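You operate a simulated robot arm through the tools that you are given. There is no shell and no other tool. Be economical: measure what you need, move in short steps, check, and stop when the job is done.

Carry out the task below with a simulated two-armed robot. There is one attempt and no reset: what you move stays moved.

Task
Close the press on the 22 mm block, then open it again.
Fine: the blocks are in the middle blue drawer, shut it after; lay the block on the platen; the press is in hand mode, so hold each button till the platen stops.
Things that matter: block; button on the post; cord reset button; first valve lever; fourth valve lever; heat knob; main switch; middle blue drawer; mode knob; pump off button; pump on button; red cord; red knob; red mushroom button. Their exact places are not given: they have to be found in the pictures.

It is judged by the outcome, as a careful person would: the job done as asked, and still so three seconds after it is handed in. It fails if anything else is knocked over, pushed out of place, dropped, spilled or broken.

Robot
Two 7-joint arms with two-finger grippers on one trunk, on a base that drives. Base frame: it is fixed to the floor where the robot stands at the start and does not move with it; the origin is under the middle of the robot, x ahead of it, y to its left, z up. Units: m, degrees, N and s.
The left shoulder is at the start at [0.025, 0.175, 1.354], the right one opposite. With the tool pointing down near the work surface each hand reaches from about 0.1 to 0.48 m from the robot's upright axis, wherever it stands, measured 20 degrees to its own side. Places, roughly: button on the post [-3, -2.4, 0.7]; cord reset button [-0.6, 0.2, 0.8]; first valve lever [-2.5, -1.7, 0.6]; fourth valve lever [-1.1, -0.2, 0.6]; heat knob [-0.5, 0.3, 1.2]; main switch [-0.4, 0.4, 1.6]; middle blue drawer [0.5, -0.2, 0.5]; mode knob [-0.4, 0.4, 1.5]; pump off button [-0.4, 0.4, 1.3]; pump on button [-0.4, 0.4, 1.4]; red cord [-1.9, -1, 0.8]; red knob [-0.4, 0.3, 1.4]; red mushroom button [-0.5, 0.3, 1.5]; reset button [-0.5, 0.3, 1.3]; second valve lever [-2, -1.1, 0.6]; temperature knob [-0.5, 0.3, 1.3]. Payload 2.94 kg a hand.
The TCP of each hand is the grasp point between the finger pads, 0.03 m short of the fingertips. In the tool frame z runs along the fingers and y along their closing line. The gripper opens to 0.138 m. The gripper's body begins 0.109 m behind the TCP.
Orientation is told as [roll, pitch, yaw] about the base's x, y, z axes, in that order, counted from this pose: with the fingers straight down and closing along the base's y, the tool's x points along the base's -x, its y along +y and its z along -z.

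Tools
- The arms move only by the tool drive_tool. It takes "left_increments", "right_increments" or both (then of equal length, played together; a hand with none holds still); each is a list of rows, each an object (a shift or turn left out is 0, a gripper value left out holds the last) with "delta_pos": the shift along the tool's x, y, z in cm, a list of three; "dr": the turn, a rotation vector about the tool's x, y, z in degrees, a list of three; "gripper": the finger opening in cm, from 0 to 13.8. In form: [{"delta_pos": [dx, dy, dz], "dr": [rx, ry, rz], "gripper": gripper}, ...]. A call has 1 to 20 rows; each row shifts and turns the commanded pose from where the row before left it, along the tool's axes as they then stand. Each row takes 0.2 s and may step no farther than 0.05 m and 8.6 degrees from the row before; otherwise, or with a gripper value out of range, the whole call is refused. Where a pose cannot be reached the arm comes as near as it can. A force on the tool above 40 N (or 10 N above the force at the start of the call, whichever is more), or a blocked arm, ends the call early, and 0.2 s more pass. Each finger halts on what it meets, pressing with about 22 N; the grip force reading is that of the motor and also rises with nothing between the fingers. The clock runs only during rows and for 0.2 s after the last one: add rows that do not move to give the fingers time. It gives the time, the measured TCP pose, the force on the tool (base axes), the opening and the grip force at its end, in the units of the frame above (readings bear some noise), with the torque about the TCP (base axes, N m) and any sound that the robot's microphone picked up.
- Cameras (640 x 400 px; columns grow to the right, rows downward): "scene" is now at [-0.0038, 0.0583, 1.8084]; the picture's right is [1.00, -0.09, -0.00], its down [-0.08, -0.90, -0.42] and it looks along [0.04, 0.42, -0.91] (base axes); focal length 214 px, centre (320, 200). "left" rides on the left gripper at [0.071, -0.019, -0.146] in its tool frame; the picture's right is [0.26, 0.96, 0.00], its down [-0.85, 0.23, -0.48] and it looks along [-0.46, 0.12, 0.88] (tool axes); focal length 280 px, centre (320, 200). "right" rides on the right gripper at [0.071, 0.019, -0.146] in its tool frame; the picture's right is [-0.26, 0.97, 0.00], its down [-0.85, -0.23, -0.48] and it looks along [-0.46, -0.12, 0.88] (tool axes); focal length 280 px, centre (320, 200).
- camera(camera): a new picture of that camera. No time passes.
- lift_body(by): slides the trunk up (or, below 0, down) by that many m; the arms and the scene camera ride with it, the base frame stays. It gives what a move gives, with no picture.
- drive_base(legs): drives the robot by 1 to 6 legs, each [ahead, turn to the left] in m and degrees, along the robot's own axes; the way and the turn of a leg run together, so that a leg with both is an arc; at most 1.5 m and 180 degrees a leg. The arms and the cameras ride along, it lands a little off, and it stops where it bumps. It gives what a move gives.
- pan_tilt(pan, tilt): turns the head with the scene camera to pan (to the left, within 120 degrees either way) and tilt (down, from -29 to 69), counted from straight ahead of the robot. It gives what a move gives.
- probe_pixels(camera, pixels): for up to 12 pixels [column, row] of the newest picture of that camera ("zoom" is the newest enlarged one), the place [x, y, z] in the base frame of the surface seen there, good to about 0.002 m. No time passes.
- enlarge(camera, box): a new picture of the part [left, top, right, bottom] of that camera's present view, enlarged. No time passes.
- job_done(): hands the job in; it is judged then, once.

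Work in short steps. Measure before you move; look again where a grasp or a placing could have gone wrong, and mend it. You have 80 turns and 62 pictures in all, those below and enlarged ones among them. Open the grippers and draw the arms clear of the work before you hand the job in, unless the task says otherwise; then end with one line.

The tools are called after ">>>" by a JSON object that holds its "name" and its "arguments". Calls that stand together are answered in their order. drive_tool: Moves the arms, as the interface text tells. Its arguments: {"type":"object","properties":{"left_increments":{"type":"array","items":{"type":"object","properties":{"delta_pos":{"type":"array","items":{"type":"number"}},"dr":{"type":"array","items":{"type":"number"}},"gripper":{"type":"number"}}}},"right_increments":{"type":"array","items":{"type":"object","properties":{"delta_pos":{"type":"array","items":{"type":"number"}},"dr":{"type":"array","items":{"type":"number"}},"gripper":{"type":"number"}}}}},"required":[]} The other tools are called the same way: lift_body (by) slides the trunk up or down; drive_base (legs) drives the base; pan_tilt (pan, tilt) turns the head that bears the scene camera; camera (camera) takes a picture; probe_pixels (camera, pixels) gives the place of the surface under pixels of a picture; enlarge (camera, box) takes an enlarged picture of a part of a camera's view; job_done () hands the job in.

At the start:

```text
time_s: 0.0
left_tcp_pos: [0.4286, 0.5607, 1.4557]
left_tcp_rot: [0.0, 0.0, -0.1]
left_force: [0.0, -0.3, 0.3]
left_ft_torque: [-0.01, 0.03, -0.01]
left_gripper_width: 0.1378
left_gripper_force: 0.0
right_tcp_pos: [0.5097, 0.0074, 1.4869]
right_tcp_rot: [0.0, 0.1, 0.0]
right_force: [-1.0, -0.6, -0.4]
right_ft_torque: [-0.02, 0.01, -0.02]
right_gripper_width: 0.1382
right_gripper_force: 0.0
trunk travel left (down, up): [-0.525, 0.209]
robot x, y, heading: [-0.0001, 0.0004, 0.1]
head pan, tilt: [85.0, 65.0]
```

scene: 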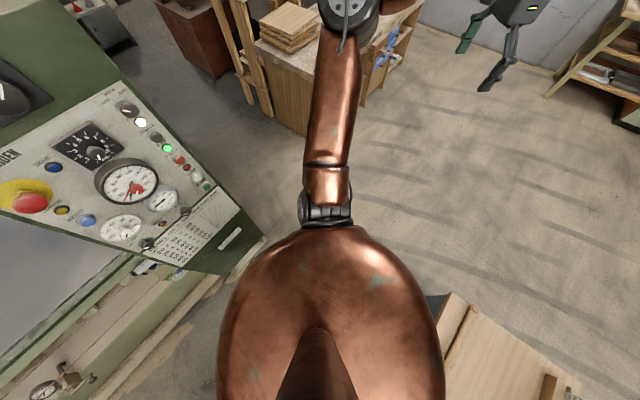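
right: 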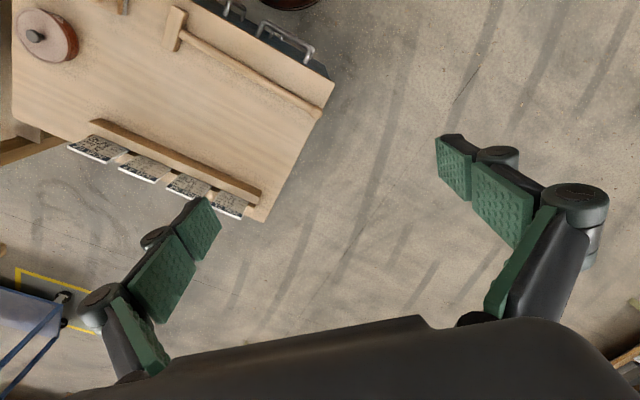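
left: 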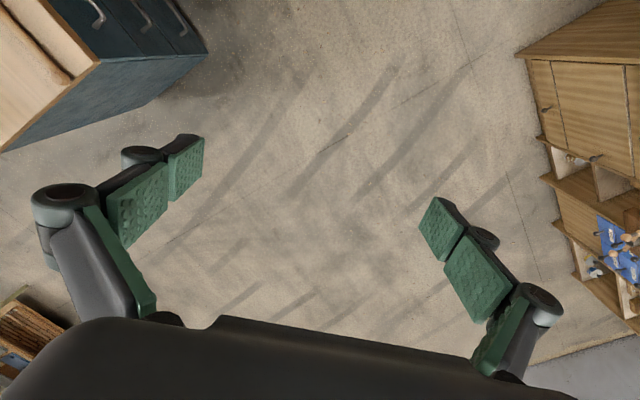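

The scene picture shows the press panel at the left of the view and the bench at lower right. I look around with the head first.

>>> {"name": "pan_tilt", "arguments": {"pan": 115, "tilt": 25}}

>>> {"name": "camera", "arguments": {"camera": "scene"}}

```text
time_s: 1.1
left_tcp_pos: [0.4287, 0.5616, 1.4551]
left_tcp_rot: [0.0, 0.0, 0.1]
left_force: [0.4, 0.0, 0.1]
left_ft_torque: [0.01, 0.0, -0.02]
left_gripper_width: 0.138
left_gripper_force: 0.0
right_tcp_pos: [0.5099, 0.0084, 1.4854]
right_tcp_rot: [0.1, 0.0, 0.0]
right_force: [0.1, 0.6, 1.0]
right_ft_torque: [0.01, -0.01, 0.0]
right_gripper_width: 0.1382
right_gripper_force: 0.0
trunk travel left (down, up): [-0.525, 0.209]
robot x, y, heading: [0.0004, 0.002, 0.1]
head pan, tilt: [115.0, 25.0]
```

```text
58 pictures are left
```

scene: 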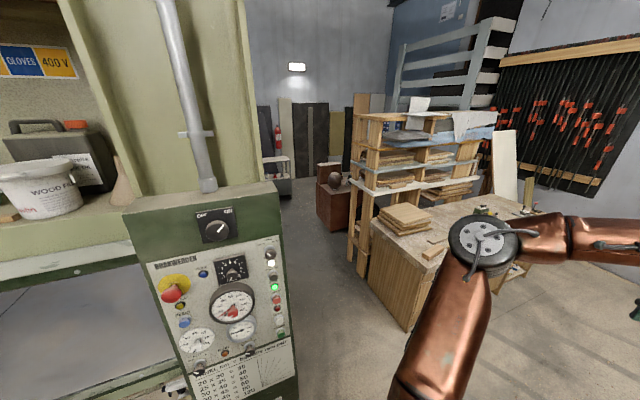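

The panel is at about columns 150-290, rows 180-400. I enlarge it to read the labels.

>>> {"name": "enlarge", "arguments": {"camera": "scene", "box": [130, 190, 310, 400]}}

>>> {"name": "enlarge", "arguments": {"camera": "right", "box": [0, 0, 340, 230]}}

```text
1.90 times, centred on (220, 295) of scene
```

zoom: 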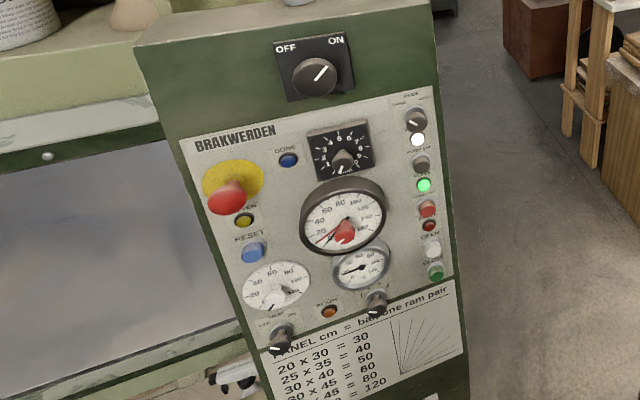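

```text
1.74 times, centred on (170, 115) of right
```

zoom: 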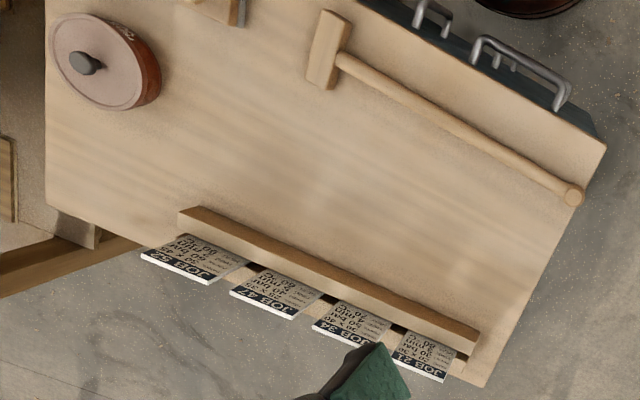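

The panel shows main switch ON, a green lamp lit, and OPEN/CLOSE buttons at lower right. Now I look at the bench with the drawers, ahead and right.

>>> {"name": "pan_tilt", "arguments": {"pan": -25, "tilt": 60}}

>>> {"name": "camera", "arguments": {"camera": "scene"}}

```text
time_s: 3.3
left_tcp_pos: [0.43, 0.5609, 1.455]
left_tcp_rot: [0.0, -0.1, -0.1]
left_force: [0.6, 0.0, -0.3]
left_ft_torque: [0.01, 0.01, 0.0]
left_gripper_width: 0.1377
left_gripper_force: 0.0
right_tcp_pos: [0.5097, 0.009, 1.4863]
right_tcp_rot: [0.0, 0.0, 0.1]
right_force: [0.1, 0.7, -0.2]
right_ft_torque: [0.02, 0.02, 0.0]
right_gripper_width: 0.1379
right_gripper_force: 0.1
trunk travel left (down, up): [-0.525, 0.209]
robot x, y, heading: [-0.0045, -0.0017, 0.2]
head pan, tilt: [-25.0, 60.0]
```

```text
55 pictures are left
```

scene: 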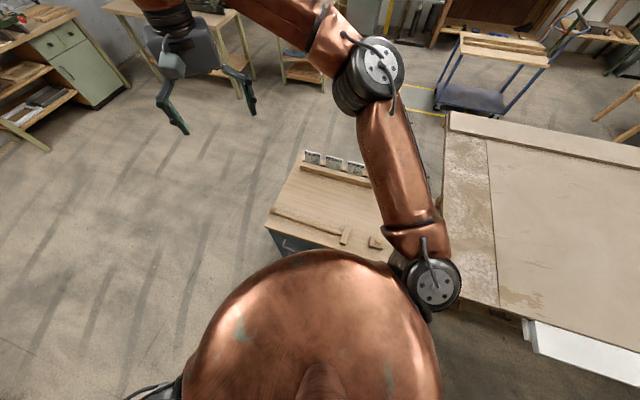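

The bench stands just ahead; its drawers face the robot. I measure the bench top corners and handles in the right picture and the left picture's handles.

>>> {"name": "probe_pixels", "arguments": {"camera": "right", "pixels": [[330, 85], [262, 218], [15, 120], [195, 3], [320, 112], [172, 25], [310, 52], [262, 30], [225, 3], [60, 30]]}}

>>> {"name": "probe_pixels", "arguments": {"camera": "left", "pixels": [[100, 20], [145, 20], [185, 25], [205, 52], [100, 62], [75, 5]]}}

>>> {"name": "enlarge", "arguments": {"camera": "left", "box": [0, 0, 260, 160]}}

```text
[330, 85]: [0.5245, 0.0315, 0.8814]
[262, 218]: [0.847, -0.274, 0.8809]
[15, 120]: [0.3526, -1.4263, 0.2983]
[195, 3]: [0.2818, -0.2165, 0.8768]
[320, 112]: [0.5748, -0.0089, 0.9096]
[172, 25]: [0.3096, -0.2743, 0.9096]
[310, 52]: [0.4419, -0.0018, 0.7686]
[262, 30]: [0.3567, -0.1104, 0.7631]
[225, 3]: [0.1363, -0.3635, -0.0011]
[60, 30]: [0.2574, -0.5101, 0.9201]
```

```text
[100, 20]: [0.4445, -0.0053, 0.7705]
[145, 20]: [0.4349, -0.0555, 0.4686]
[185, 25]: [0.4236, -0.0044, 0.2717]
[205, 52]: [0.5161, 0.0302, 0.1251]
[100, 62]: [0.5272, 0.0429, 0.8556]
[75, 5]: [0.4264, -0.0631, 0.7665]
```

```text
2.46 times, centred on (130, 80) of left
```

zoom: 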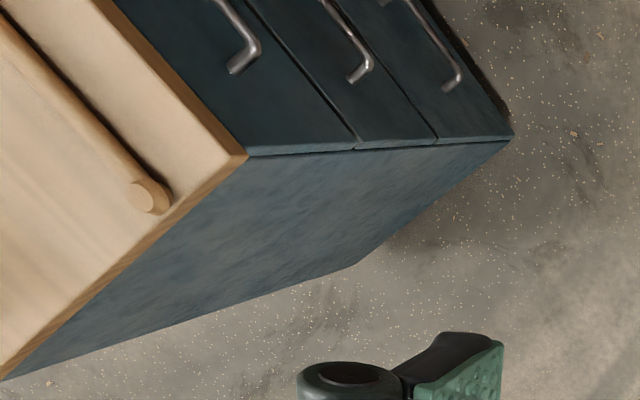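

Bench front runs along the (0.70, 0.71) direction with normal (-0.71, 0.70); the press front lies parallel behind. I turn 45° right to face the drawers and back off slightly.

>>> {"name": "drive_base", "arguments": {"legs": [[0, -45], [-0.12, 0]]}}

>>> {"name": "pan_tilt", "arguments": {"pan": 30, "tilt": 62}}

>>> {"name": "camera", "arguments": {"camera": "left"}}

>>> {"name": "camera", "arguments": {"camera": "scene"}}

```text
time_s: 6.6
left_tcp_pos: [0.6308, 0.1699, 1.451]
left_tcp_rot: [0.2, 1.1, -44.0]
left_force: [-1.7, 0.9, 0.0]
left_ft_torque: [-0.02, -0.23, -0.01]
left_gripper_width: 0.138
left_gripper_force: 0.0
right_tcp_pos: [0.3025, -0.282, 1.4798]
right_tcp_rot: [-0.1, 1.2, -44.3]
right_force: [-0.9, 0.4, -0.3]
right_ft_torque: [-0.15, -0.14, -0.01]
right_gripper_width: 0.138
right_gripper_force: 0.1
trunk travel left (down, up): [-0.525, 0.209]
robot x, y, heading: [-0.0892, 0.0832, -44.1]
head pan, tilt: [-25.0, 60.0]
```

```text
time_s: 7.8
left_tcp_pos: [0.599, 0.2015, 1.4598]
left_tcp_rot: [0.1, -0.8, -44.3]
left_force: [1.4, -0.9, 0.5]
left_ft_torque: [0.11, 0.2, -0.02]
left_gripper_width: 0.1381
left_gripper_force: 0.1
right_tcp_pos: [0.269, -0.2482, 1.4933]
right_tcp_rot: [-0.1, -0.9, -44.2]
right_force: [2.1, -1.4, 0.4]
right_ft_torque: [0.1, 0.11, 0.06]
right_gripper_width: 0.138
right_gripper_force: 0.0
trunk travel left (down, up): [-0.525, 0.209]
robot x, y, heading: [-0.0869, 0.0844, -44.0]
head pan, tilt: [30.0, 62.0]
```

```text
53 pictures are left
```

left: 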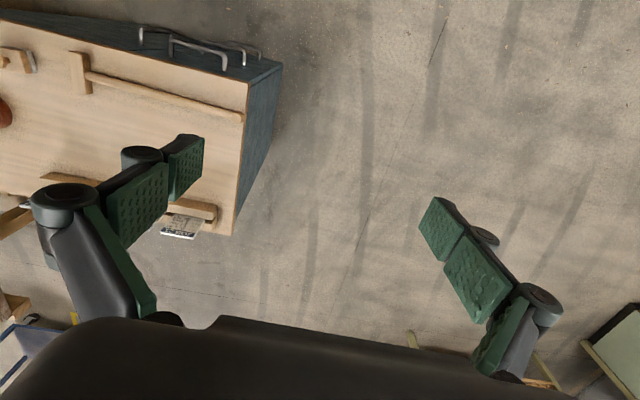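

```text
52 pictures are left
```

scene: 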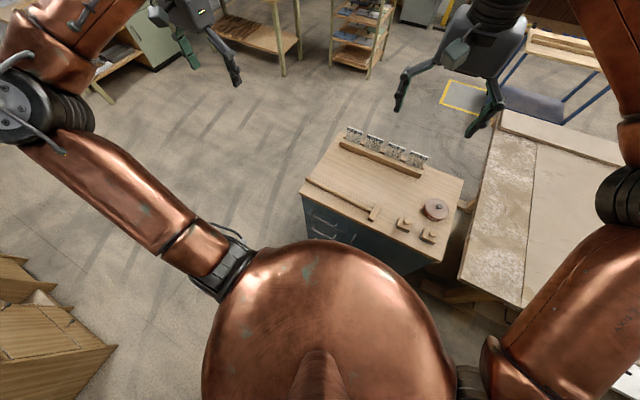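

The cabinet front is in view; handles near (325,225) in scene. I enlarge there and measure.

>>> {"name": "enlarge", "arguments": {"camera": "scene", "box": [290, 170, 470, 280]}}

>>> {"name": "probe_pixels", "arguments": {"camera": "left", "pixels": [[170, 45], [222, 65], [200, 49], [141, 30], [254, 55], [165, 28], [275, 66], [10, 18], [262, 64]]}}

```text
3.56 times, centred on (380, 225) of scene
```

zoom: 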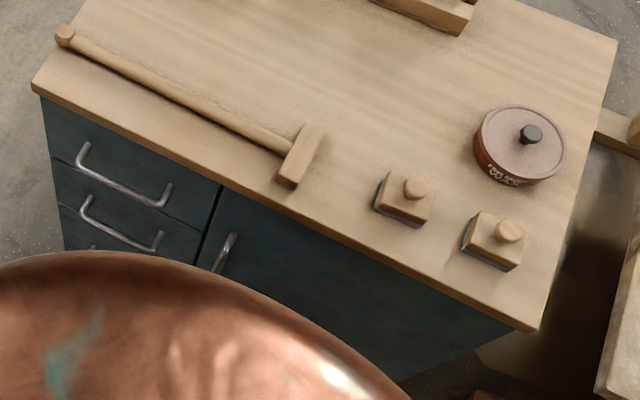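

```text
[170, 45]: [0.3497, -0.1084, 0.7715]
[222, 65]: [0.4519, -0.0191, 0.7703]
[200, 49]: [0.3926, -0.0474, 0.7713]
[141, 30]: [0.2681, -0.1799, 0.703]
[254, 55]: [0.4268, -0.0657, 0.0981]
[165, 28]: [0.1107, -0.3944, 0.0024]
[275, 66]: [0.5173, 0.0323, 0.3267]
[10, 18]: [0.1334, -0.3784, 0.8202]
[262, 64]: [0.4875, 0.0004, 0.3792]
```

Left column has the drawers; the second handle is at zoom (85,205)-(160,245). I measure the handles and drawer seams.

>>> {"name": "probe_pixels", "arguments": {"camera": "zoom", "pixels": [[83, 150], [168, 195], [125, 182], [86, 203], [158, 240], [120, 228], [90, 246], [50, 160], [205, 225], [60, 205], [195, 262], [120, 205]]}}

```text
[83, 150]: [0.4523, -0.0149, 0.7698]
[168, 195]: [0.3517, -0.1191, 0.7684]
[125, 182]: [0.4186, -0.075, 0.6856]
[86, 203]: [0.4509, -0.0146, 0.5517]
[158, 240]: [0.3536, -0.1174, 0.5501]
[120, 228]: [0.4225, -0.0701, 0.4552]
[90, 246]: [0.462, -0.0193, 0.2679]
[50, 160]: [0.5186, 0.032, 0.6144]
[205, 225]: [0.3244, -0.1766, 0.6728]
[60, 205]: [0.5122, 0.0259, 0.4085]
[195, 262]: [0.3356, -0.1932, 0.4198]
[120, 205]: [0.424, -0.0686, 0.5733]
```

Middle handle bar: z≈0.55, from (0.354,-0.117) to (0.451,-0.015), about 0.038 off the face. Before lowering the trunk I check the heights of elbows and of the stone table at right.

>>> {"name": "camera", "arguments": {"camera": "scene"}}

>>> {"name": "probe_pixels", "arguments": {"camera": "scene", "pixels": [[490, 200], [560, 170], [625, 110], [630, 180], [500, 290], [5, 60], [15, 110], [95, 180], [620, 150], [580, 250], [475, 380], [40, 330]]}}

```text
50 pictures are left
```

scene: 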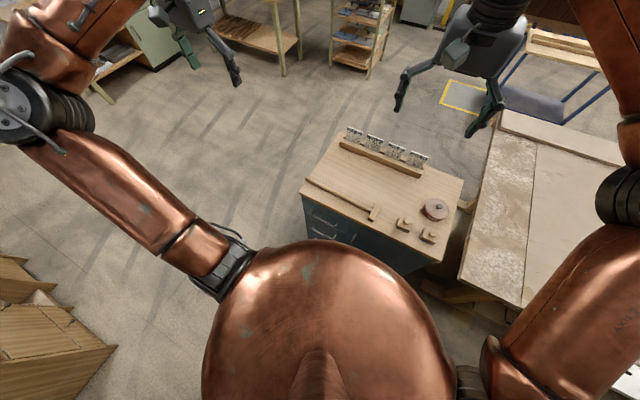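

```text
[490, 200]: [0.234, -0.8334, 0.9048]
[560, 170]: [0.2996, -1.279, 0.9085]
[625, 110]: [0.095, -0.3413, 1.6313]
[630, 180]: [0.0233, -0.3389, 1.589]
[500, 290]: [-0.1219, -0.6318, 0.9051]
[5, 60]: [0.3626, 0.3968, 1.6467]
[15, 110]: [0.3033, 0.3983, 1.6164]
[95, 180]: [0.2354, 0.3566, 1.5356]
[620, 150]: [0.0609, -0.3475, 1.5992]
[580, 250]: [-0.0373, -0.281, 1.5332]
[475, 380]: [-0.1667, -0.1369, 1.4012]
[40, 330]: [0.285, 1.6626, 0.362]
```

Elbows are at ~1.6 m, clear of everything, so I lower the trunk, then bring the left hand back from the cabinet and down.

>>> {"name": "lift_body", "arguments": {"by": -0.42}}

>>> {"name": "drive_tool", "arguments": {"left_increments": [{"delta_pos": [4.5, 0, 0]}, {"delta_pos": [4.5, 0, 0]}, {"delta_pos": [4, 0, 0]}, {"delta_pos": [0, 0, 4.5]}, {"delta_pos": [0, 0, 4.5]}, {"delta_pos": [0, 0, 4.5]}, {"delta_pos": [0, 0, 4.5]}, {"delta_pos": [0, 0, 4.5]}, {"delta_pos": [0, 0, 4.5]}]}}

```text
refused: -0.42 is not a number from -0.4 to 0.4
```

```text
time_s: 9.8
left_tcp_pos: [0.5103, 0.2907, 1.1856]
left_tcp_rot: [0.1, -0.6, -44.0]
left_force: [0.6, 0.8, 0.7]
left_ft_torque: [0.0, -0.01, 0.01]
left_gripper_width: 0.1381
left_gripper_force: 0.0
right_tcp_pos: [0.2756, -0.2552, 1.4898]
right_tcp_rot: [0.0, -0.5, -44.2]
right_force: [-0.4, -0.9, 0.1]
right_ft_torque: [0.03, -0.02, -0.02]
right_gripper_width: 0.1379
right_gripper_force: 0.1
trunk travel left (down, up): [-0.525, 0.209]
robot x, y, heading: [-0.086, 0.0877, -44.4]
head pan, tilt: [30.0, 62.0]
```

The lift was refused over the 0.4 limit; I lower by 0.4 and then turn the left hand 90° about its axis.

>>> {"name": "lift_body", "arguments": {"by": -0.4}}

>>> {"name": "drive_tool", "arguments": {"left_increments": [{"dr": [0, 0, 8.3]}, {"dr": [0, 0, 8.3]}, {"dr": [0, 0, 8.3]}, {"dr": [0, 0, 8.3]}, {"dr": [0, 0, 8.3]}, {"dr": [0, 0, 8.3]}, {"dr": [0, 0, 8.3]}, {"dr": [0, 0, 8.3]}, {"dr": [0, 0, 8.3]}, {"dr": [0, 0, 8.3]}, {"dr": [0, 0, 5]}, {"dr": [-8, 0, 0]}, {"dr": [-8, 0, 0]}, {"dr": [-8, 0, 0]}, {"dr": [-8, 0, 0]}, {"dr": [-8, 0, 0]}, {"dr": [-8, 0, 0]}, {}]}}

>>> {"name": "camera", "arguments": {"camera": "left"}}

```text
time_s: 13.6
left_tcp_pos: [0.5271, 0.2714, 0.7595]
left_tcp_rot: [0.2, 6.9, -44.0]
left_force: [0.1, 0.8, 0.8]
left_ft_torque: [-0.04, -0.02, -0.01]
left_gripper_width: 0.138
left_gripper_force: 0.0
right_tcp_pos: [0.275, -0.254, 1.0897]
right_tcp_rot: [0.0, -0.4, -44.2]
right_force: [0.5, 1.1, 0.0]
right_ft_torque: [-0.02, 0.01, 0.01]
right_gripper_width: 0.1379
right_gripper_force: 0.0
trunk travel left (down, up): [-0.125, 0.609]
robot x, y, heading: [-0.0861, 0.0835, -43.8]
head pan, tilt: [30.0, 62.0]
```

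```text
time_s: 17.4
left_tcp_pos: [0.612, 0.209, 0.7158]
left_tcp_rot: [34.1, -1.2, -133.1]
left_force: [1.2, 0.3, 0.5]
left_ft_torque: [0.01, -0.01, 0.0]
left_gripper_width: 0.1379
left_gripper_force: 0.1
left hand out of reach, approached as far as the arm can: row 12, 13, 14, 15, 16, 17
right_tcp_pos: [0.2763, -0.2553, 1.0893]
right_tcp_rot: [0.0, -0.5, -44.1]
right_force: [-0.5, 0.1, -0.1]
right_ft_torque: [0.03, 0.02, 0.01]
right_gripper_width: 0.1381
right_gripper_force: 0.1
trunk travel left (down, up): [-0.125, 0.609]
robot x, y, heading: [-0.0907, 0.0832, -43.8]
head pan, tilt: [30.0, 62.0]
```

```text
49 pictures are left
```

left: 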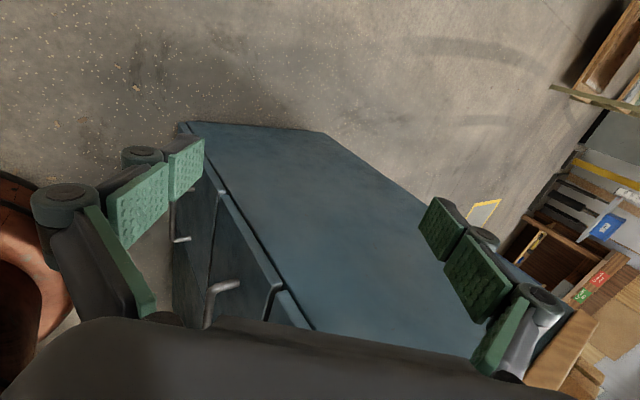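

The tilt reached 34° of 48; the hand is at t≈0.575 beside the cabinet. I draw it back from the cabinet plane and then right to in front of the handle.

>>> {"name": "drive_tool", "arguments": {"left_increments": [{"delta_pos": [0, -3.5, -2.2]}, {"delta_pos": [0, -3.5, -2.2]}, {"delta_pos": [0, -3.5, -2.2]}, {"delta_pos": [-4, 0, 0]}, {"delta_pos": [-4, 0, 0]}, {"delta_pos": [-4, 0, 0]}, {"delta_pos": [-4, 0, 0]}, {"delta_pos": [-4, 0, 0]}, {"delta_pos": [-4, 0, 0]}, {"delta_pos": [-4, 0, 0]}, {}]}}

>>> {"name": "camera", "arguments": {"camera": "left"}}

```text
time_s: 19.8
left_tcp_pos: [0.5119, 0.0628, 0.6687]
left_tcp_rot: [34.0, -1.4, -133.1]
left_force: [0.2, 0.0, 0.2]
left_ft_torque: [-0.01, 0.02, 0.02]
left_gripper_width: 0.1379
left_gripper_force: 0.0
left hand out of reach, approached as far as the arm can: row 1, 2, 3, 4, 5, 7, 8, 9, 10
right_tcp_pos: [0.2753, -0.2556, 1.0896]
right_tcp_rot: [0.0, -0.5, -44.1]
right_force: [0.4, -0.3, 0.0]
right_ft_torque: [0.01, 0.03, 0.0]
right_gripper_width: 0.1381
right_gripper_force: 0.1
trunk travel left (down, up): [-0.125, 0.609]
robot x, y, heading: [-0.0852, 0.0826, -44.2]
head pan, tilt: [30.0, 62.0]
```

```text
48 pictures are left
```

left: 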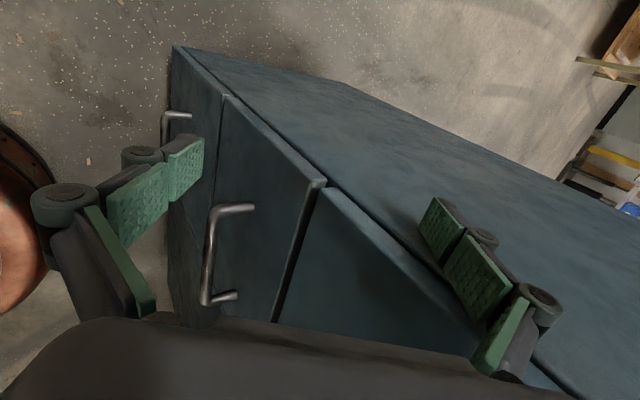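

The arm can't fold in with the trunk this low. I move the hand left clear of the cabinet corner, narrow the fingers, raise the trunk 0.15, and look back toward the press for rear clearance.

>>> {"name": "drive_tool", "arguments": {"left_increments": [{"delta_pos": [4, 0, 0], "gripper": 5}, {"delta_pos": [4, 0, 0]}, {"delta_pos": [2, 0, 0]}, {}, {}]}}

>>> {"name": "lift_body", "arguments": {"by": 0.15}}

>>> {"name": "pan_tilt", "arguments": {"pan": 120, "tilt": 55}}

>>> {"name": "camera", "arguments": {"camera": "scene"}}

```text
time_s: 21.0
left_tcp_pos: [0.5818, 0.1368, 0.666]
left_tcp_rot: [33.9, -1.1, -133.0]
left_force: [0.0, -0.9, -1.0]
left_ft_torque: [-0.05, -0.01, -0.02]
left_gripper_width: 0.0502
left_gripper_force: 0.0
right_tcp_pos: [0.2754, -0.255, 1.0897]
right_tcp_rot: [0.0, -0.5, -44.2]
right_force: [0.3, 0.4, -0.8]
right_ft_torque: [0.0, -0.01, -0.03]
right_gripper_width: 0.138
right_gripper_force: 0.0
trunk travel left (down, up): [-0.125, 0.609]
robot x, y, heading: [-0.0854, 0.0846, -44.1]
head pan, tilt: [30.0, 62.0]
```

```text
time_s: 22.8
left_tcp_pos: [0.5815, 0.137, 0.8172]
left_tcp_rot: [33.9, -1.2, -133.0]
left_force: [0.4, 0.1, 0.1]
left_ft_torque: [0.02, 0.04, -0.01]
left_gripper_width: 0.05
left_gripper_force: 0.1
right_tcp_pos: [0.2758, -0.2555, 1.2385]
right_tcp_rot: [-0.1, -0.4, -44.2]
right_force: [0.1, -0.4, -0.6]
right_ft_torque: [0.0, 0.03, 0.0]
right_gripper_width: 0.1381
right_gripper_force: 0.1
trunk travel left (down, up): [-0.275, 0.459]
robot x, y, heading: [-0.0872, 0.0848, -44.4]
head pan, tilt: [30.0, 62.0]
```

```text
time_s: 24.4
left_tcp_pos: [0.5819, 0.1368, 0.8162]
left_tcp_rot: [34.0, -1.2, -133.0]
left_force: [0.0, 0.5, -0.3]
left_ft_torque: [0.0, -0.01, 0.0]
left_gripper_width: 0.0501
left_gripper_force: 0.1
right_tcp_pos: [0.2752, -0.2543, 1.2399]
right_tcp_rot: [0.0, -0.4, -44.1]
right_force: [-0.1, -0.2, -0.8]
right_ft_torque: [-0.01, -0.01, 0.0]
right_gripper_width: 0.1382
right_gripper_force: 0.0
trunk travel left (down, up): [-0.275, 0.459]
robot x, y, heading: [-0.0877, 0.0874, -44.1]
head pan, tilt: [120.0, 55.0]
```

```text
47 pictures are left
```

scene: 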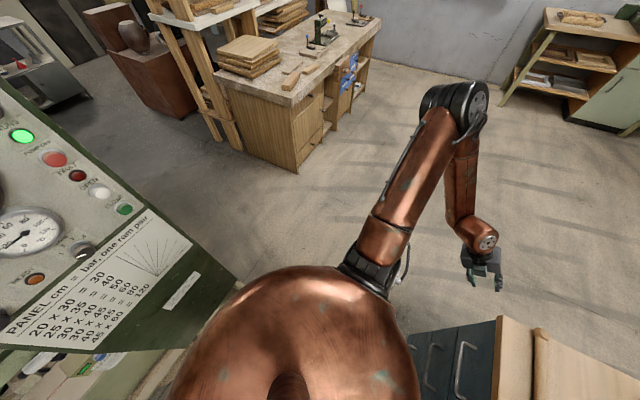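

The press column's right edge is near (235,285); beyond it is free floor. I measure it, the panel buttons and floor points.

>>> {"name": "probe_pixels", "arguments": {"camera": "scene", "pixels": [[235, 282], [150, 180], [124, 209], [101, 193], [78, 175], [55, 159], [22, 135], [82, 250], [36, 279], [60, 380], [150, 395], [290, 168]]}}

>>> {"name": "enlarge", "arguments": {"camera": "scene", "box": [0, 80, 240, 400]}}

```text
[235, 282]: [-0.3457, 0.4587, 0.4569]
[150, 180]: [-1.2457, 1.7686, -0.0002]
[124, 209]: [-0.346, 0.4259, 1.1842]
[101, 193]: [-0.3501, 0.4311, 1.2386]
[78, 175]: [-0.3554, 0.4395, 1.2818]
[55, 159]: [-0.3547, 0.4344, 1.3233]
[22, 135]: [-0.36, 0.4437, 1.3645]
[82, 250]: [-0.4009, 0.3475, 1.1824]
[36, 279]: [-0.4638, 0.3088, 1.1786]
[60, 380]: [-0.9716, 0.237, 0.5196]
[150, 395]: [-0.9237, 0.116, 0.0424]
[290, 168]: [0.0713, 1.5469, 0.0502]
```

```text
1.25 times, centred on (120, 240) of scene
```

zoom: 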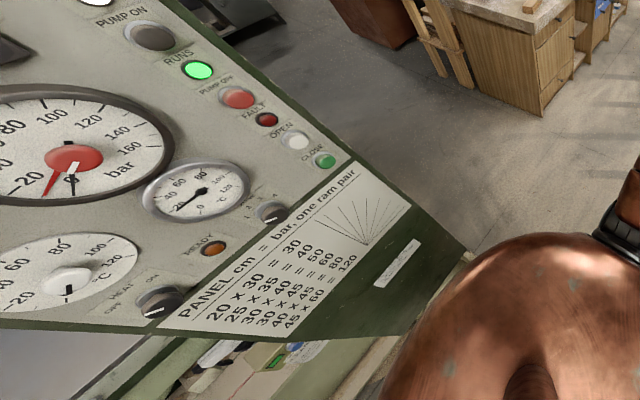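

OPEN is at (-0.350,0.431,1.239), CLOSE at (-0.346,0.426,1.184), and the RUNS lamp is lit. There's free floor left of the press column (t>0.1), so I move the robot there, to use the right arm with more room: turn left, drive along, turn back, reverse.

>>> {"name": "drive_base", "arguments": {"legs": [[0, 89], [0.42, 0], [0, -90], [-0.22, 0]]}}

>>> {"name": "pan_tilt", "arguments": {"pan": -10, "tilt": 58}}

>>> {"name": "camera", "arguments": {"camera": "scene"}}

```text
time_s: 28.6
left_tcp_pos: [-0.0231, 0.7364, 0.8627]
left_tcp_rot: [38.2, -6.2, -42.8]
left_force: [-0.3, -1.1, -1.0]
left_ft_torque: [0.07, -0.04, 0.02]
left_gripper_width: 0.0498
left_gripper_force: 0.0
right_tcp_pos: [0.2366, 0.3796, 1.2832]
right_tcp_rot: [3.5, -2.9, 45.9]
right_force: [0.5, 1.8, -0.9]
right_ft_torque: [-0.2, 0.09, 0.0]
right_gripper_width: 0.138
right_gripper_force: 0.0
trunk travel left (down, up): [-0.275, 0.459]
robot x, y, heading: [-0.0854, 0.0856, 42.0]
head pan, tilt: [120.0, 55.0]
stopped in leg 1: the robot was blocked; the commanded pose is now the measured one
```

```text
time_s: 30.7
left_tcp_pos: [-0.0187, 0.7297, 0.8694]
left_tcp_rot: [38.6, -5.4, -43.2]
left_force: [0.1, 0.5, -0.5]
left_ft_torque: [-0.01, 0.04, 0.0]
left_gripper_width: 0.0499
left_gripper_force: 0.0
right_tcp_pos: [0.2307, 0.3656, 1.2976]
right_tcp_rot: [5.2, -3.6, 46.2]
right_force: [-0.2, 0.2, 0.6]
right_ft_torque: [-0.02, -0.01, 0.01]
right_gripper_width: 0.1382
right_gripper_force: 0.0
trunk travel left (down, up): [-0.275, 0.459]
robot x, y, heading: [-0.089, 0.0856, 41.8]
head pan, tilt: [-10.0, 58.0]
```

```text
45 pictures are left
```

scene: 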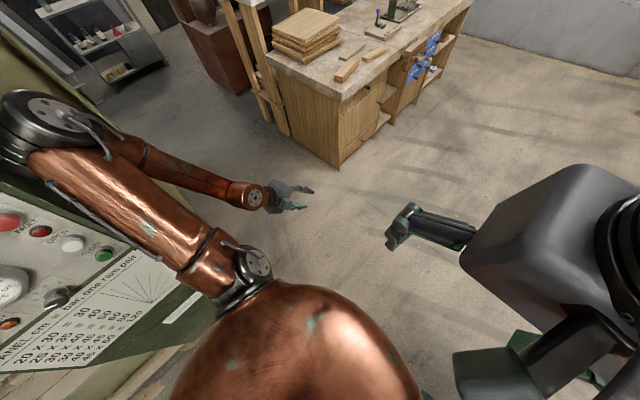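

The left elbow touched the press column during the turn, stopping at heading 42. I ease back 10° away from it, drive forward along the aisle, then turn back to the drawers and reverse.

>>> {"name": "drive_base", "arguments": {"legs": [[0, -10], [0.45, 10], [0, -86], [-0.25, 0]]}}

>>> {"name": "camera", "arguments": {"camera": "scene"}}

```text
time_s: 31.4
left_tcp_pos: [0.0527, 0.7286, 0.8966]
left_tcp_rot: [49.3, -15.0, -46.5]
left_force: [-16.3, -6.3, -40.8]
left_ft_torque: [2.36, -3.55, -0.21]
left_gripper_width: 0.0499
left_gripper_force: 0.6
right_tcp_pos: [0.2174, 0.291, 1.2603]
right_tcp_rot: [8.7, 14.1, 43.6]
right_force: [246.8, 40.0, -97.6]
right_ft_torque: [-4.9, 39.92, 3.24]
right_gripper_width: 0.1377
right_gripper_force: 0.1
trunk travel left (down, up): [-0.275, 0.459]
robot x, y, heading: [-0.0909, 0.0913, 37.3]
head pan, tilt: [-10.0, 58.0]
stopped in leg 1: the robot was blocked; the commanded pose is now the measured one
```

```text
44 pictures are left
```

scene: 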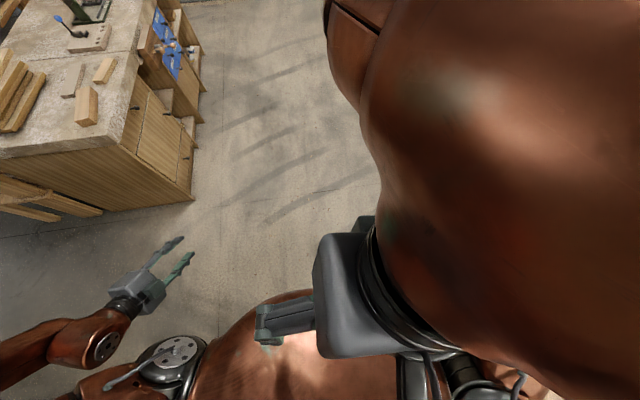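

The right arm shows a large contact force, so something is caught. I wait a moment with no motion and look again at the readings and picture.

>>> {"name": "drive_tool", "arguments": {"left_increments": [{}], "right_increments": [{}]}}

>>> {"name": "camera", "arguments": {"camera": "scene"}}

>>> {"name": "camera", "arguments": {"camera": "right"}}

```text
time_s: 31.7
left_tcp_pos: [0.1061, 0.6702, 0.9483]
left_tcp_rot: [61.4, -19.3, -63.7]
left_force: [82.5, -9.6, 9.5]
left_ft_torque: [-0.03, 5.11, 2.08]
left_gripper_width: 0.0502
left_gripper_force: 0.1
right_tcp_pos: [0.1678, 0.1993, 1.2564]
right_tcp_rot: [5.9, 14.7, 40.4]
right_force: [314.9, 94.1, -23.6]
right_ft_torque: [-12.17, 38.47, -10.42]
right_gripper_width: 0.1382
right_gripper_force: 0.2
trunk travel left (down, up): [-0.275, 0.459]
robot x, y, heading: [-0.0665, 0.12, 29.5]
head pan, tilt: [-10.0, 58.0]
stopped in row 1 (right hand): the force on the tool passed its limit at 299 N (the readings are from after the stop); the commanded pose is now the measured one
```

```text
43 pictures are left
```

scene: 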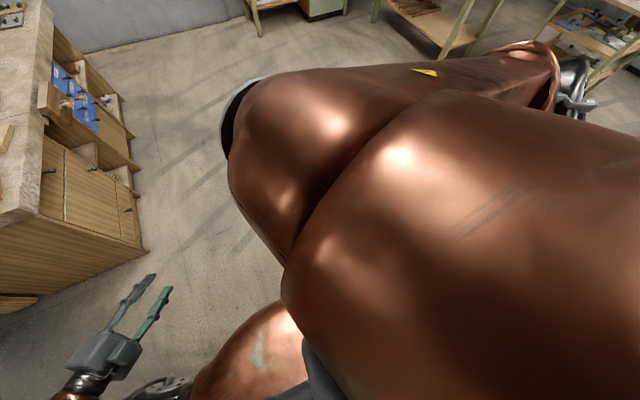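

```text
42 pictures are left
```

right: 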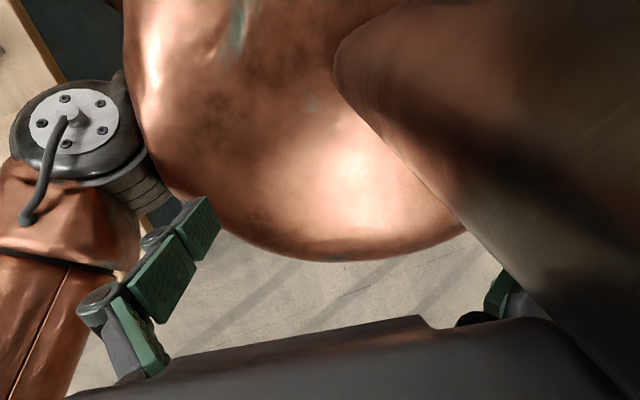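

The right hand has been pushed against the robot's own chest. I move it outward, away from the chest (tool -x), in small steps.

>>> {"name": "drive_tool", "arguments": {"right_increments": [{"delta_pos": [-3, -1, 0]}, {"delta_pos": [-4, -1, 0]}, {"delta_pos": [-4, -1, 0]}, {"delta_pos": [-4, 0, 0]}]}}

>>> {"name": "camera", "arguments": {"camera": "scene"}}

```text
time_s: 32.0
left_tcp_pos: [-0.1036, 0.6263, 0.9293]
left_tcp_rot: [64.2, -20.6, -56.4]
left_force: [3.9, 1.6, -3.6]
left_ft_torque: [0.05, -0.13, 0.11]
left_gripper_width: 0.0502
left_gripper_force: 0.1
right_tcp_pos: [0.0325, 0.1623, 1.2435]
right_tcp_rot: [4.6, 18.7, 39.6]
right_force: [371.9, -10.6, -57.7]
right_ft_torque: [17.04, 57.18, -18.31]
right_gripper_width: 0.1387
right_gripper_force: 0.2
trunk travel left (down, up): [-0.275, 0.459]
robot x, y, heading: [-0.0805, 0.1102, 33.2]
head pan, tilt: [-10.0, 58.0]
stopped in row 1 (left hand): the arm was blocked; the commanded pose is now the measured one
```

```text
41 pictures are left
```

scene: 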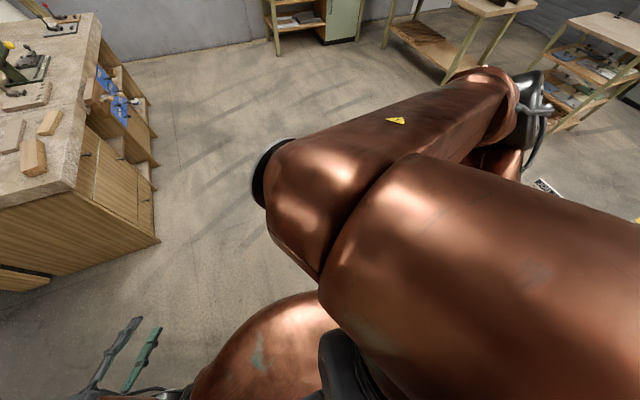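

Both arms are still unsettled after the stop. I let time pass with a small head turn so the arms come to rest, then read the forces.

>>> {"name": "pan_tilt", "arguments": {"pan": 0, "tilt": 62}}

>>> {"name": "camera", "arguments": {"camera": "scene"}}

```text
time_s: 32.8
left_tcp_pos: [-0.0653, 0.6248, 0.9463]
left_tcp_rot: [63.8, -18.4, -55.9]
left_force: [-0.2, -0.3, 0.5]
left_ft_torque: [0.01, 0.03, 0.03]
left_gripper_width: 0.0503
left_gripper_force: 0.1
right_tcp_pos: [0.0432, 0.1344, 1.2566]
right_tcp_rot: [6.5, 8.8, 45.2]
right_force: [36.4, 6.5, -3.7]
right_ft_torque: [-0.95, 4.27, -0.94]
right_gripper_width: 0.1382
right_gripper_force: 0.1
trunk travel left (down, up): [-0.275, 0.459]
robot x, y, heading: [-0.0793, 0.1133, 33.2]
head pan, tilt: [0.0, 62.0]
```

```text
40 pictures are left
```

scene: 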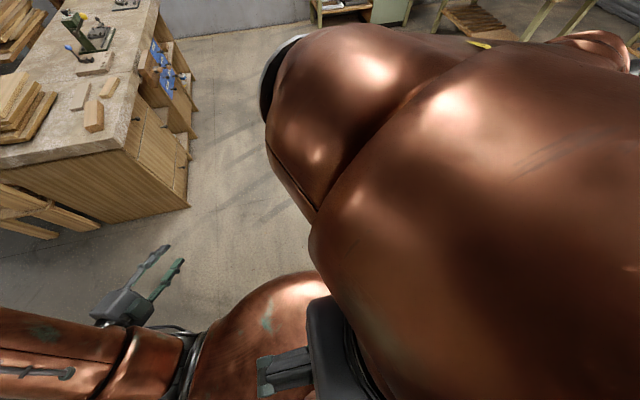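

It has settled, with 36 N on the right hand. Now I move the right hand outward from the chest in small steps.

>>> {"name": "drive_tool", "arguments": {"right_increments": [{"delta_pos": [-1.5, 0, 0]}, {"delta_pos": [-2, 0, 0]}, {"delta_pos": [-2, 0, 0]}, {"delta_pos": [-3, 0, 0]}, {"delta_pos": [-3, 0, 0]}, {"delta_pos": [-4, 0, 0]}, {"delta_pos": [-4, 0, 0]}]}}

>>> {"name": "camera", "arguments": {"camera": "scene"}}

```text
time_s: 33.1
left_tcp_pos: [-0.0786, 0.6488, 0.9402]
left_tcp_rot: [64.3, -19.1, -55.8]
left_force: [1.0, -2.9, 1.0]
left_ft_torque: [0.11, 0.12, 0.29]
left_gripper_width: 0.0503
left_gripper_force: 0.1
right_tcp_pos: [0.0224, 0.1659, 1.2568]
right_tcp_rot: [4.9, 9.3, 46.0]
right_force: [-1.1, -0.5, 0.2]
right_ft_torque: [0.06, -0.09, 0.0]
right_gripper_width: 0.1376
right_gripper_force: 0.0
trunk travel left (down, up): [-0.275, 0.459]
robot x, y, heading: [-0.0795, 0.1118, 33.3]
head pan, tilt: [0.0, 62.0]
stopped in row 1 (left hand): the arm was blocked; the commanded pose is now the measured one
```

```text
39 pictures are left
```

scene: 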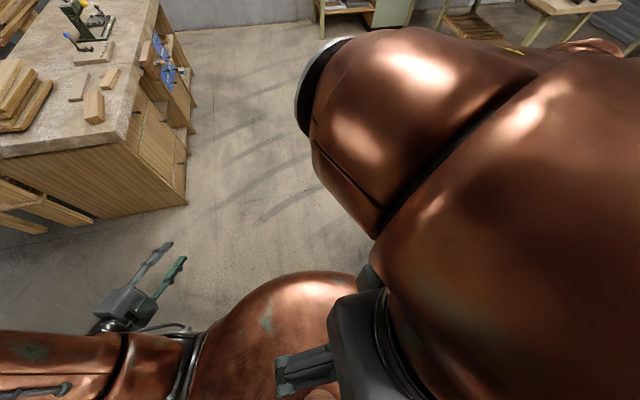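

The right hand is free of force now (0 N); the stop came from the left arm leaning on something. I keep easing the right hand outward.

>>> {"name": "drive_tool", "arguments": {"right_increments": [{"delta_pos": [-2, 0, 0]}, {"delta_pos": [-2, 0, 0]}, {"delta_pos": [-2, 0, 0]}, {"delta_pos": [-2, 0, 0]}, {"delta_pos": [-3, 0, 0]}, {"delta_pos": [-3, 0, 0]}, {"delta_pos": [-3, 0, 0]}]}}

>>> {"name": "camera", "arguments": {"camera": "left"}}

```text
time_s: 33.7
left_tcp_pos: [-0.0707, 0.6433, 0.941]
left_tcp_rot: [64.3, -19.4, -55.7]
left_force: [0.6, -0.1, -0.5]
left_ft_torque: [-0.03, -0.03, -0.02]
left_gripper_width: 0.05
left_gripper_force: 0.0
right_tcp_pos: [0.0587, 0.1857, 1.2493]
right_tcp_rot: [5.1, 9.3, 47.3]
right_force: [13.2, -2.3, 0.0]
right_ft_torque: [0.48, 2.41, 0.6]
right_gripper_width: 0.1378
right_gripper_force: 0.1
trunk travel left (down, up): [-0.275, 0.459]
robot x, y, heading: [-0.0767, 0.1121, 33.1]
head pan, tilt: [0.0, 62.0]
stopped in row 3 (right hand): the force on the tool passed its limit at 80 N (the readings are from after the stop); the commanded pose is now the measured one
```

```text
38 pictures are left
```

left: 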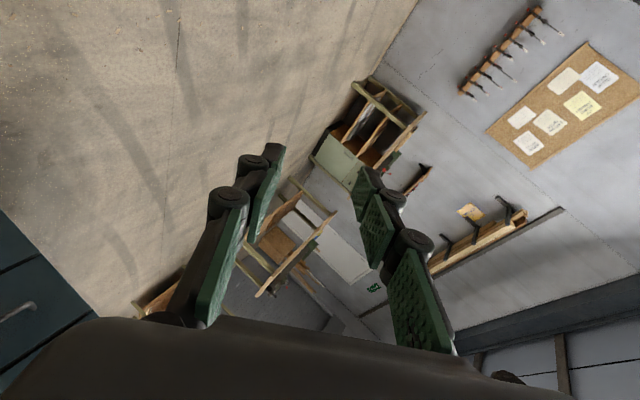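

The right hand moved 4 cm then met something again. I look through the right camera.

>>> {"name": "camera", "arguments": {"camera": "right"}}

>>> {"name": "camera", "arguments": {"camera": "scene"}}

```text
37 pictures are left
```

right: 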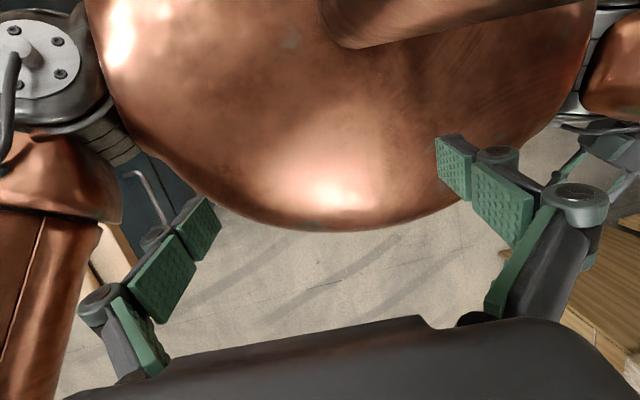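

```text
36 pictures are left
```

scene: 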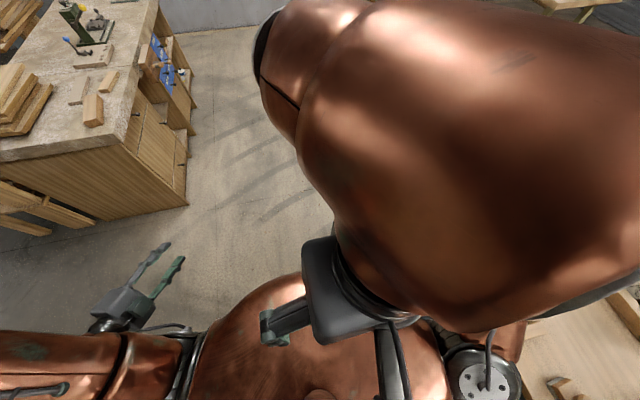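

The head had swung against the right forearm, which stands close beside the camera. I turn the head left, away from the arm, and then move the right hand forward.

>>> {"name": "pan_tilt", "arguments": {"pan": 60, "tilt": 45}}

>>> {"name": "drive_tool", "arguments": {"right_increments": [{"delta_pos": [-2, 0, 0]}, {"delta_pos": [-2, 0, 0]}, {"delta_pos": [-2, 0, 0]}, {"delta_pos": [-2, 0, 0]}, {"delta_pos": [-3, 0, 0]}, {"delta_pos": [-3, 0, 0]}, {"delta_pos": [-3, 0, 0]}]}}

>>> {"name": "camera", "arguments": {"camera": "scene"}}

```text
time_s: 35.0
left_tcp_pos: [-0.0662, 0.6363, 0.9459]
left_tcp_rot: [64.4, -18.9, -55.8]
left_force: [-1.1, 1.0, -1.6]
left_ft_torque: [-0.02, -0.1, -0.13]
left_gripper_width: 0.0501
left_gripper_force: 0.0
right_tcp_pos: [0.0651, 0.1764, 1.2494]
right_tcp_rot: [5.6, 9.1, 47.3]
right_force: [15.7, -4.3, -0.4]
right_ft_torque: [0.86, 2.83, 0.79]
right_gripper_width: 0.138
right_gripper_force: 0.0
trunk travel left (down, up): [-0.275, 0.459]
robot x, y, heading: [-0.0804, 0.1124, 33.0]
head pan, tilt: [60.0, 45.0]
```

```text
time_s: 36.6
left_tcp_pos: [-0.0647, 0.6331, 0.9471]
left_tcp_rot: [64.3, -18.7, -55.7]
left_force: [0.4, 0.2, 0.3]
left_ft_torque: [0.0, -0.01, -0.02]
left_gripper_width: 0.0501
left_gripper_force: 0.0
right_tcp_pos: [0.1815, 0.2975, 1.2241]
right_tcp_rot: [5.8, 9.0, 47.4]
right_force: [-0.2, -0.2, 0.3]
right_ft_torque: [0.0, 0.03, 0.02]
right_gripper_width: 0.138
right_gripper_force: 0.1
trunk travel left (down, up): [-0.275, 0.459]
robot x, y, heading: [-0.0826, 0.1086, 33.1]
head pan, tilt: [60.0, 45.0]
```

```text
35 pictures are left
```

scene: 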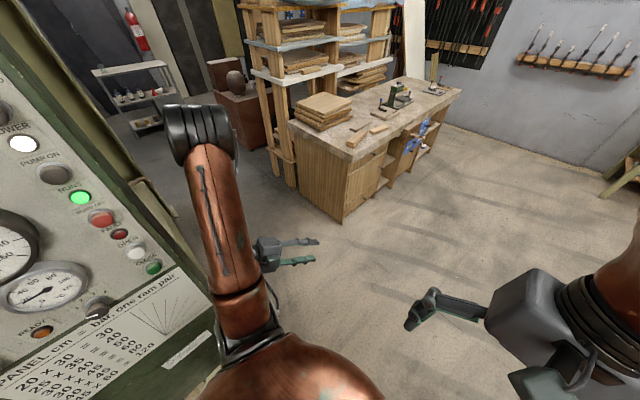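

Freed: right hand force is zero, and the RUNS lamp is still lit. I put the right hand a bit further ahead and drive forward along the aisle away from the press column.

>>> {"name": "drive_tool", "arguments": {"right_increments": [{"delta_pos": [-4, -1, 0]}, {"delta_pos": [-4, -1, 0]}, {"delta_pos": [-4, -1, 0]}, {}]}}

>>> {"name": "drive_base", "arguments": {"legs": [[0.42, 6]]}}

>>> {"name": "camera", "arguments": {"camera": "scene"}}

```text
time_s: 37.6
left_tcp_pos: [-0.0646, 0.6337, 0.9475]
left_tcp_rot: [64.4, -18.7, -55.7]
left_force: [-0.3, 0.6, -0.2]
left_ft_torque: [-0.01, -0.01, -0.01]
left_gripper_width: 0.0502
left_gripper_force: 0.1
right_tcp_pos: [0.283, 0.3635, 1.2012]
right_tcp_rot: [5.8, 8.8, 47.3]
right_force: [-0.1, 0.3, 0.2]
right_ft_torque: [0.02, -0.02, 0.02]
right_gripper_width: 0.1379
right_gripper_force: 0.1
trunk travel left (down, up): [-0.275, 0.459]
robot x, y, heading: [-0.0782, 0.1127, 33.3]
head pan, tilt: [60.0, 45.0]
```

```text
time_s: 40.3
left_tcp_pos: [0.219, 0.8852, 0.9455]
left_tcp_rot: [64.2, -18.7, -49.1]
left_force: [-0.6, 0.6, 0.3]
left_ft_torque: [0.01, -0.02, -0.07]
left_gripper_width: 0.05
left_gripper_force: 0.1
right_tcp_pos: [0.5962, 0.6581, 1.2]
right_tcp_rot: [5.8, 9.0, 54.0]
right_force: [0.1, -0.2, -0.4]
right_ft_torque: [-0.04, 0.05, -0.01]
right_gripper_width: 0.1378
right_gripper_force: 0.0
trunk travel left (down, up): [-0.275, 0.459]
robot x, y, heading: [0.2625, 0.3676, 39.8]
head pan, tilt: [60.0, 45.0]
```

```text
34 pictures are left
```

scene: 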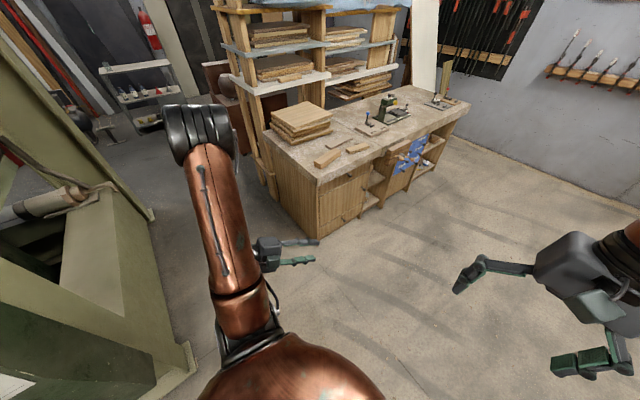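

Now clear in the open. I turn back toward the drawers and reverse to get working distance.

>>> {"name": "drive_base", "arguments": {"legs": [[0, -84], [-0.27, 0]]}}

>>> {"name": "pan_tilt", "arguments": {"pan": -5, "tilt": 50}}

>>> {"name": "camera", "arguments": {"camera": "scene"}}

```text
time_s: 45.8
left_tcp_pos: [0.5854, 0.6542, 0.9474]
left_tcp_rot: [64.4, -18.7, -134.4]
left_force: [0.6, -0.8, -0.4]
left_ft_torque: [0.0, 0.0, -0.02]
left_gripper_width: 0.0499
left_gripper_force: 0.0
right_tcp_pos: [0.3905, 0.2587, 1.2009]
right_tcp_rot: [5.8, 8.9, -31.2]
right_force: [-0.4, -0.2, 0.3]
right_ft_torque: [-0.03, -0.02, 0.04]
right_gripper_width: 0.1381
right_gripper_force: 0.1
trunk travel left (down, up): [-0.275, 0.459]
robot x, y, heading: [0.0737, 0.5654, -45.4]
head pan, tilt: [60.0, 45.0]
```

```text
time_s: 47.2
left_tcp_pos: [0.5865, 0.6542, 0.9477]
left_tcp_rot: [64.3, -18.7, -134.3]
left_force: [-0.1, 0.2, 0.0]
left_ft_torque: [0.0, 0.02, -0.05]
left_gripper_width: 0.0503
left_gripper_force: 0.0
right_tcp_pos: [0.3916, 0.2591, 1.2]
right_tcp_rot: [5.8, 9.0, -31.2]
right_force: [0.4, -0.1, -0.9]
right_ft_torque: [0.05, 0.01, 0.01]
right_gripper_width: 0.138
right_gripper_force: 0.0
trunk travel left (down, up): [-0.275, 0.459]
robot x, y, heading: [0.0706, 0.5605, -45.4]
head pan, tilt: [-5.0, 50.0]
```

```text
33 pictures are left
```

scene: 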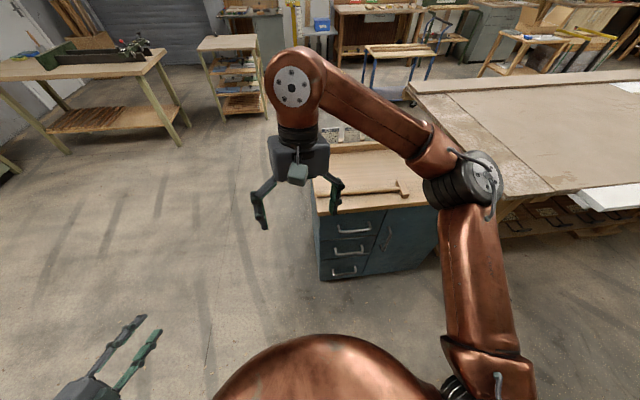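

Great view: the drawers and handles are visible at (350,228), (350,250), (345,272). I straighten the right hand, turn it 77° about its axis and tilt it forward, narrowing the fingers.

>>> {"name": "drive_tool", "arguments": {"right_increments": [{"dr": [3, -4.5, 0], "gripper": 5}, {"dr": [2.8, -4.5, 0]}, {"dr": [0, 0, -8]}, {"dr": [0, 0, -8]}, {"dr": [0, 0, -8]}, {"dr": [0, 0, -8]}, {"dr": [0, 0, -8]}, {"dr": [0, 0, -8]}, {"dr": [0, 0, -8]}, {"dr": [0, 0, -8]}, {"dr": [0, 0, -8]}, {"dr": [0, 0, -5]}, {"dr": [8, 0, 0]}, {"dr": [8, 0, 0]}, {"dr": [8, 0, 0]}, {"dr": [8, 0, 0]}, {"dr": [8, 0, 0]}, {}]}}

>>> {"name": "probe_pixels", "arguments": {"camera": "scene", "pixels": [[335, 255], [350, 253], [364, 249], [340, 231], [365, 229], [345, 273], [345, 240]]}}

```text
time_s: 51.0
left_tcp_pos: [0.5861, 0.6526, 0.9466]
left_tcp_rot: [64.3, -18.6, -134.2]
left_force: [0.0, -0.2, -0.2]
left_ft_torque: [-0.03, -0.02, -0.01]
left_gripper_width: 0.0501
left_gripper_force: 0.0
right_tcp_pos: [0.3445, 0.3199, 1.1665]
right_tcp_rot: [-40.0, 0.0, 45.3]
right_force: [0.3, 0.0, 0.2]
right_ft_torque: [0.01, -0.01, -0.01]
right_gripper_width: 0.0499
right_gripper_force: 0.1
right hand out of reach, approached as far as the arm can: row 10, 11, 12
trunk travel left (down, up): [-0.275, 0.459]
robot x, y, heading: [0.0726, 0.5602, -45.3]
head pan, tilt: [-5.0, 50.0]
```

```text
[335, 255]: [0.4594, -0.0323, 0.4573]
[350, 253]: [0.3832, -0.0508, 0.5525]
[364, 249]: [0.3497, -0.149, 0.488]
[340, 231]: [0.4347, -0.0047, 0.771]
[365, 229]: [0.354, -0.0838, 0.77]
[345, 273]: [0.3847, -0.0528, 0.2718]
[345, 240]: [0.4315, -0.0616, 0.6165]
```

Orientation reached (-40, 0, 45). The bar centre is (0.383,-0.051,0.5525). I move right 23.6 cm, then down-and-forward to a pre-grasp point 8 cm short of the bar.

>>> {"name": "drive_tool", "arguments": {"right_increments": [{"delta_pos": [4.72, 0, 0]}, {"delta_pos": [4.72, 0, 0]}, {"delta_pos": [4.72, 0, 0]}, {"delta_pos": [4.72, 0, 0]}, {"delta_pos": [4.72, 0, 0]}, {"delta_pos": [0, 1.4, 4.7]}, {"delta_pos": [0, 1.4, 4.7]}, {"delta_pos": [0, 1.4, 4.7]}, {"delta_pos": [0, 1.4, 4.7]}, {"delta_pos": [0, 1.4, 4.7]}, {"delta_pos": [0, 1.4, 4.7]}, {"delta_pos": [0, 1.4, 4.7]}, {"delta_pos": [0, 1.4, 4.7]}, {"delta_pos": [0, 1.4, 4.7]}, {"delta_pos": [0, 1.4, 4.7]}, {"delta_pos": [0, 1.4, 4.7]}, {"delta_pos": [0, 1.4, 4.7]}, {}]}}

>>> {"name": "camera", "arguments": {"camera": "right"}}

```text
time_s: 54.8
left_tcp_pos: [0.5854, 0.6525, 0.9476]
left_tcp_rot: [64.2, -18.7, -134.3]
left_force: [-1.3, -0.2, -0.1]
left_ft_torque: [0.02, -0.04, -0.02]
left_gripper_width: 0.0501
left_gripper_force: 0.2
right_tcp_pos: [0.3315, 0.0987, 0.8443]
right_tcp_rot: [-40.0, 0.0, 45.2]
right_force: [0.2, -0.6, -0.1]
right_ft_torque: [0.0, 0.0, -0.01]
right_gripper_width: 0.0499
right_gripper_force: 0.0
right hand out of reach, approached as far as the arm can: row 4, 5, 7, 8, 9, 10, 11, 12, 13
trunk travel left (down, up): [-0.275, 0.459]
robot x, y, heading: [0.0724, 0.5638, -45.3]
head pan, tilt: [-5.0, 50.0]
```

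```text
32 pictures are left
```

right: 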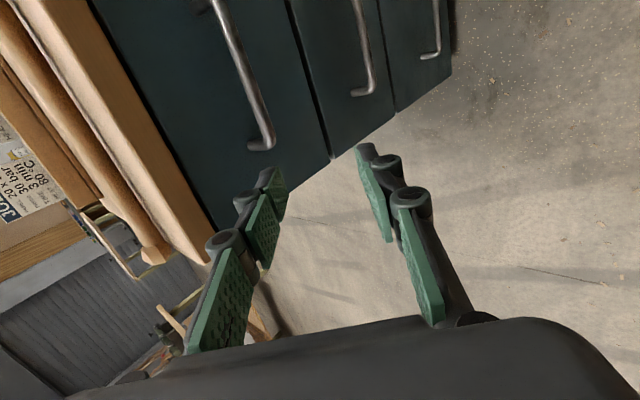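

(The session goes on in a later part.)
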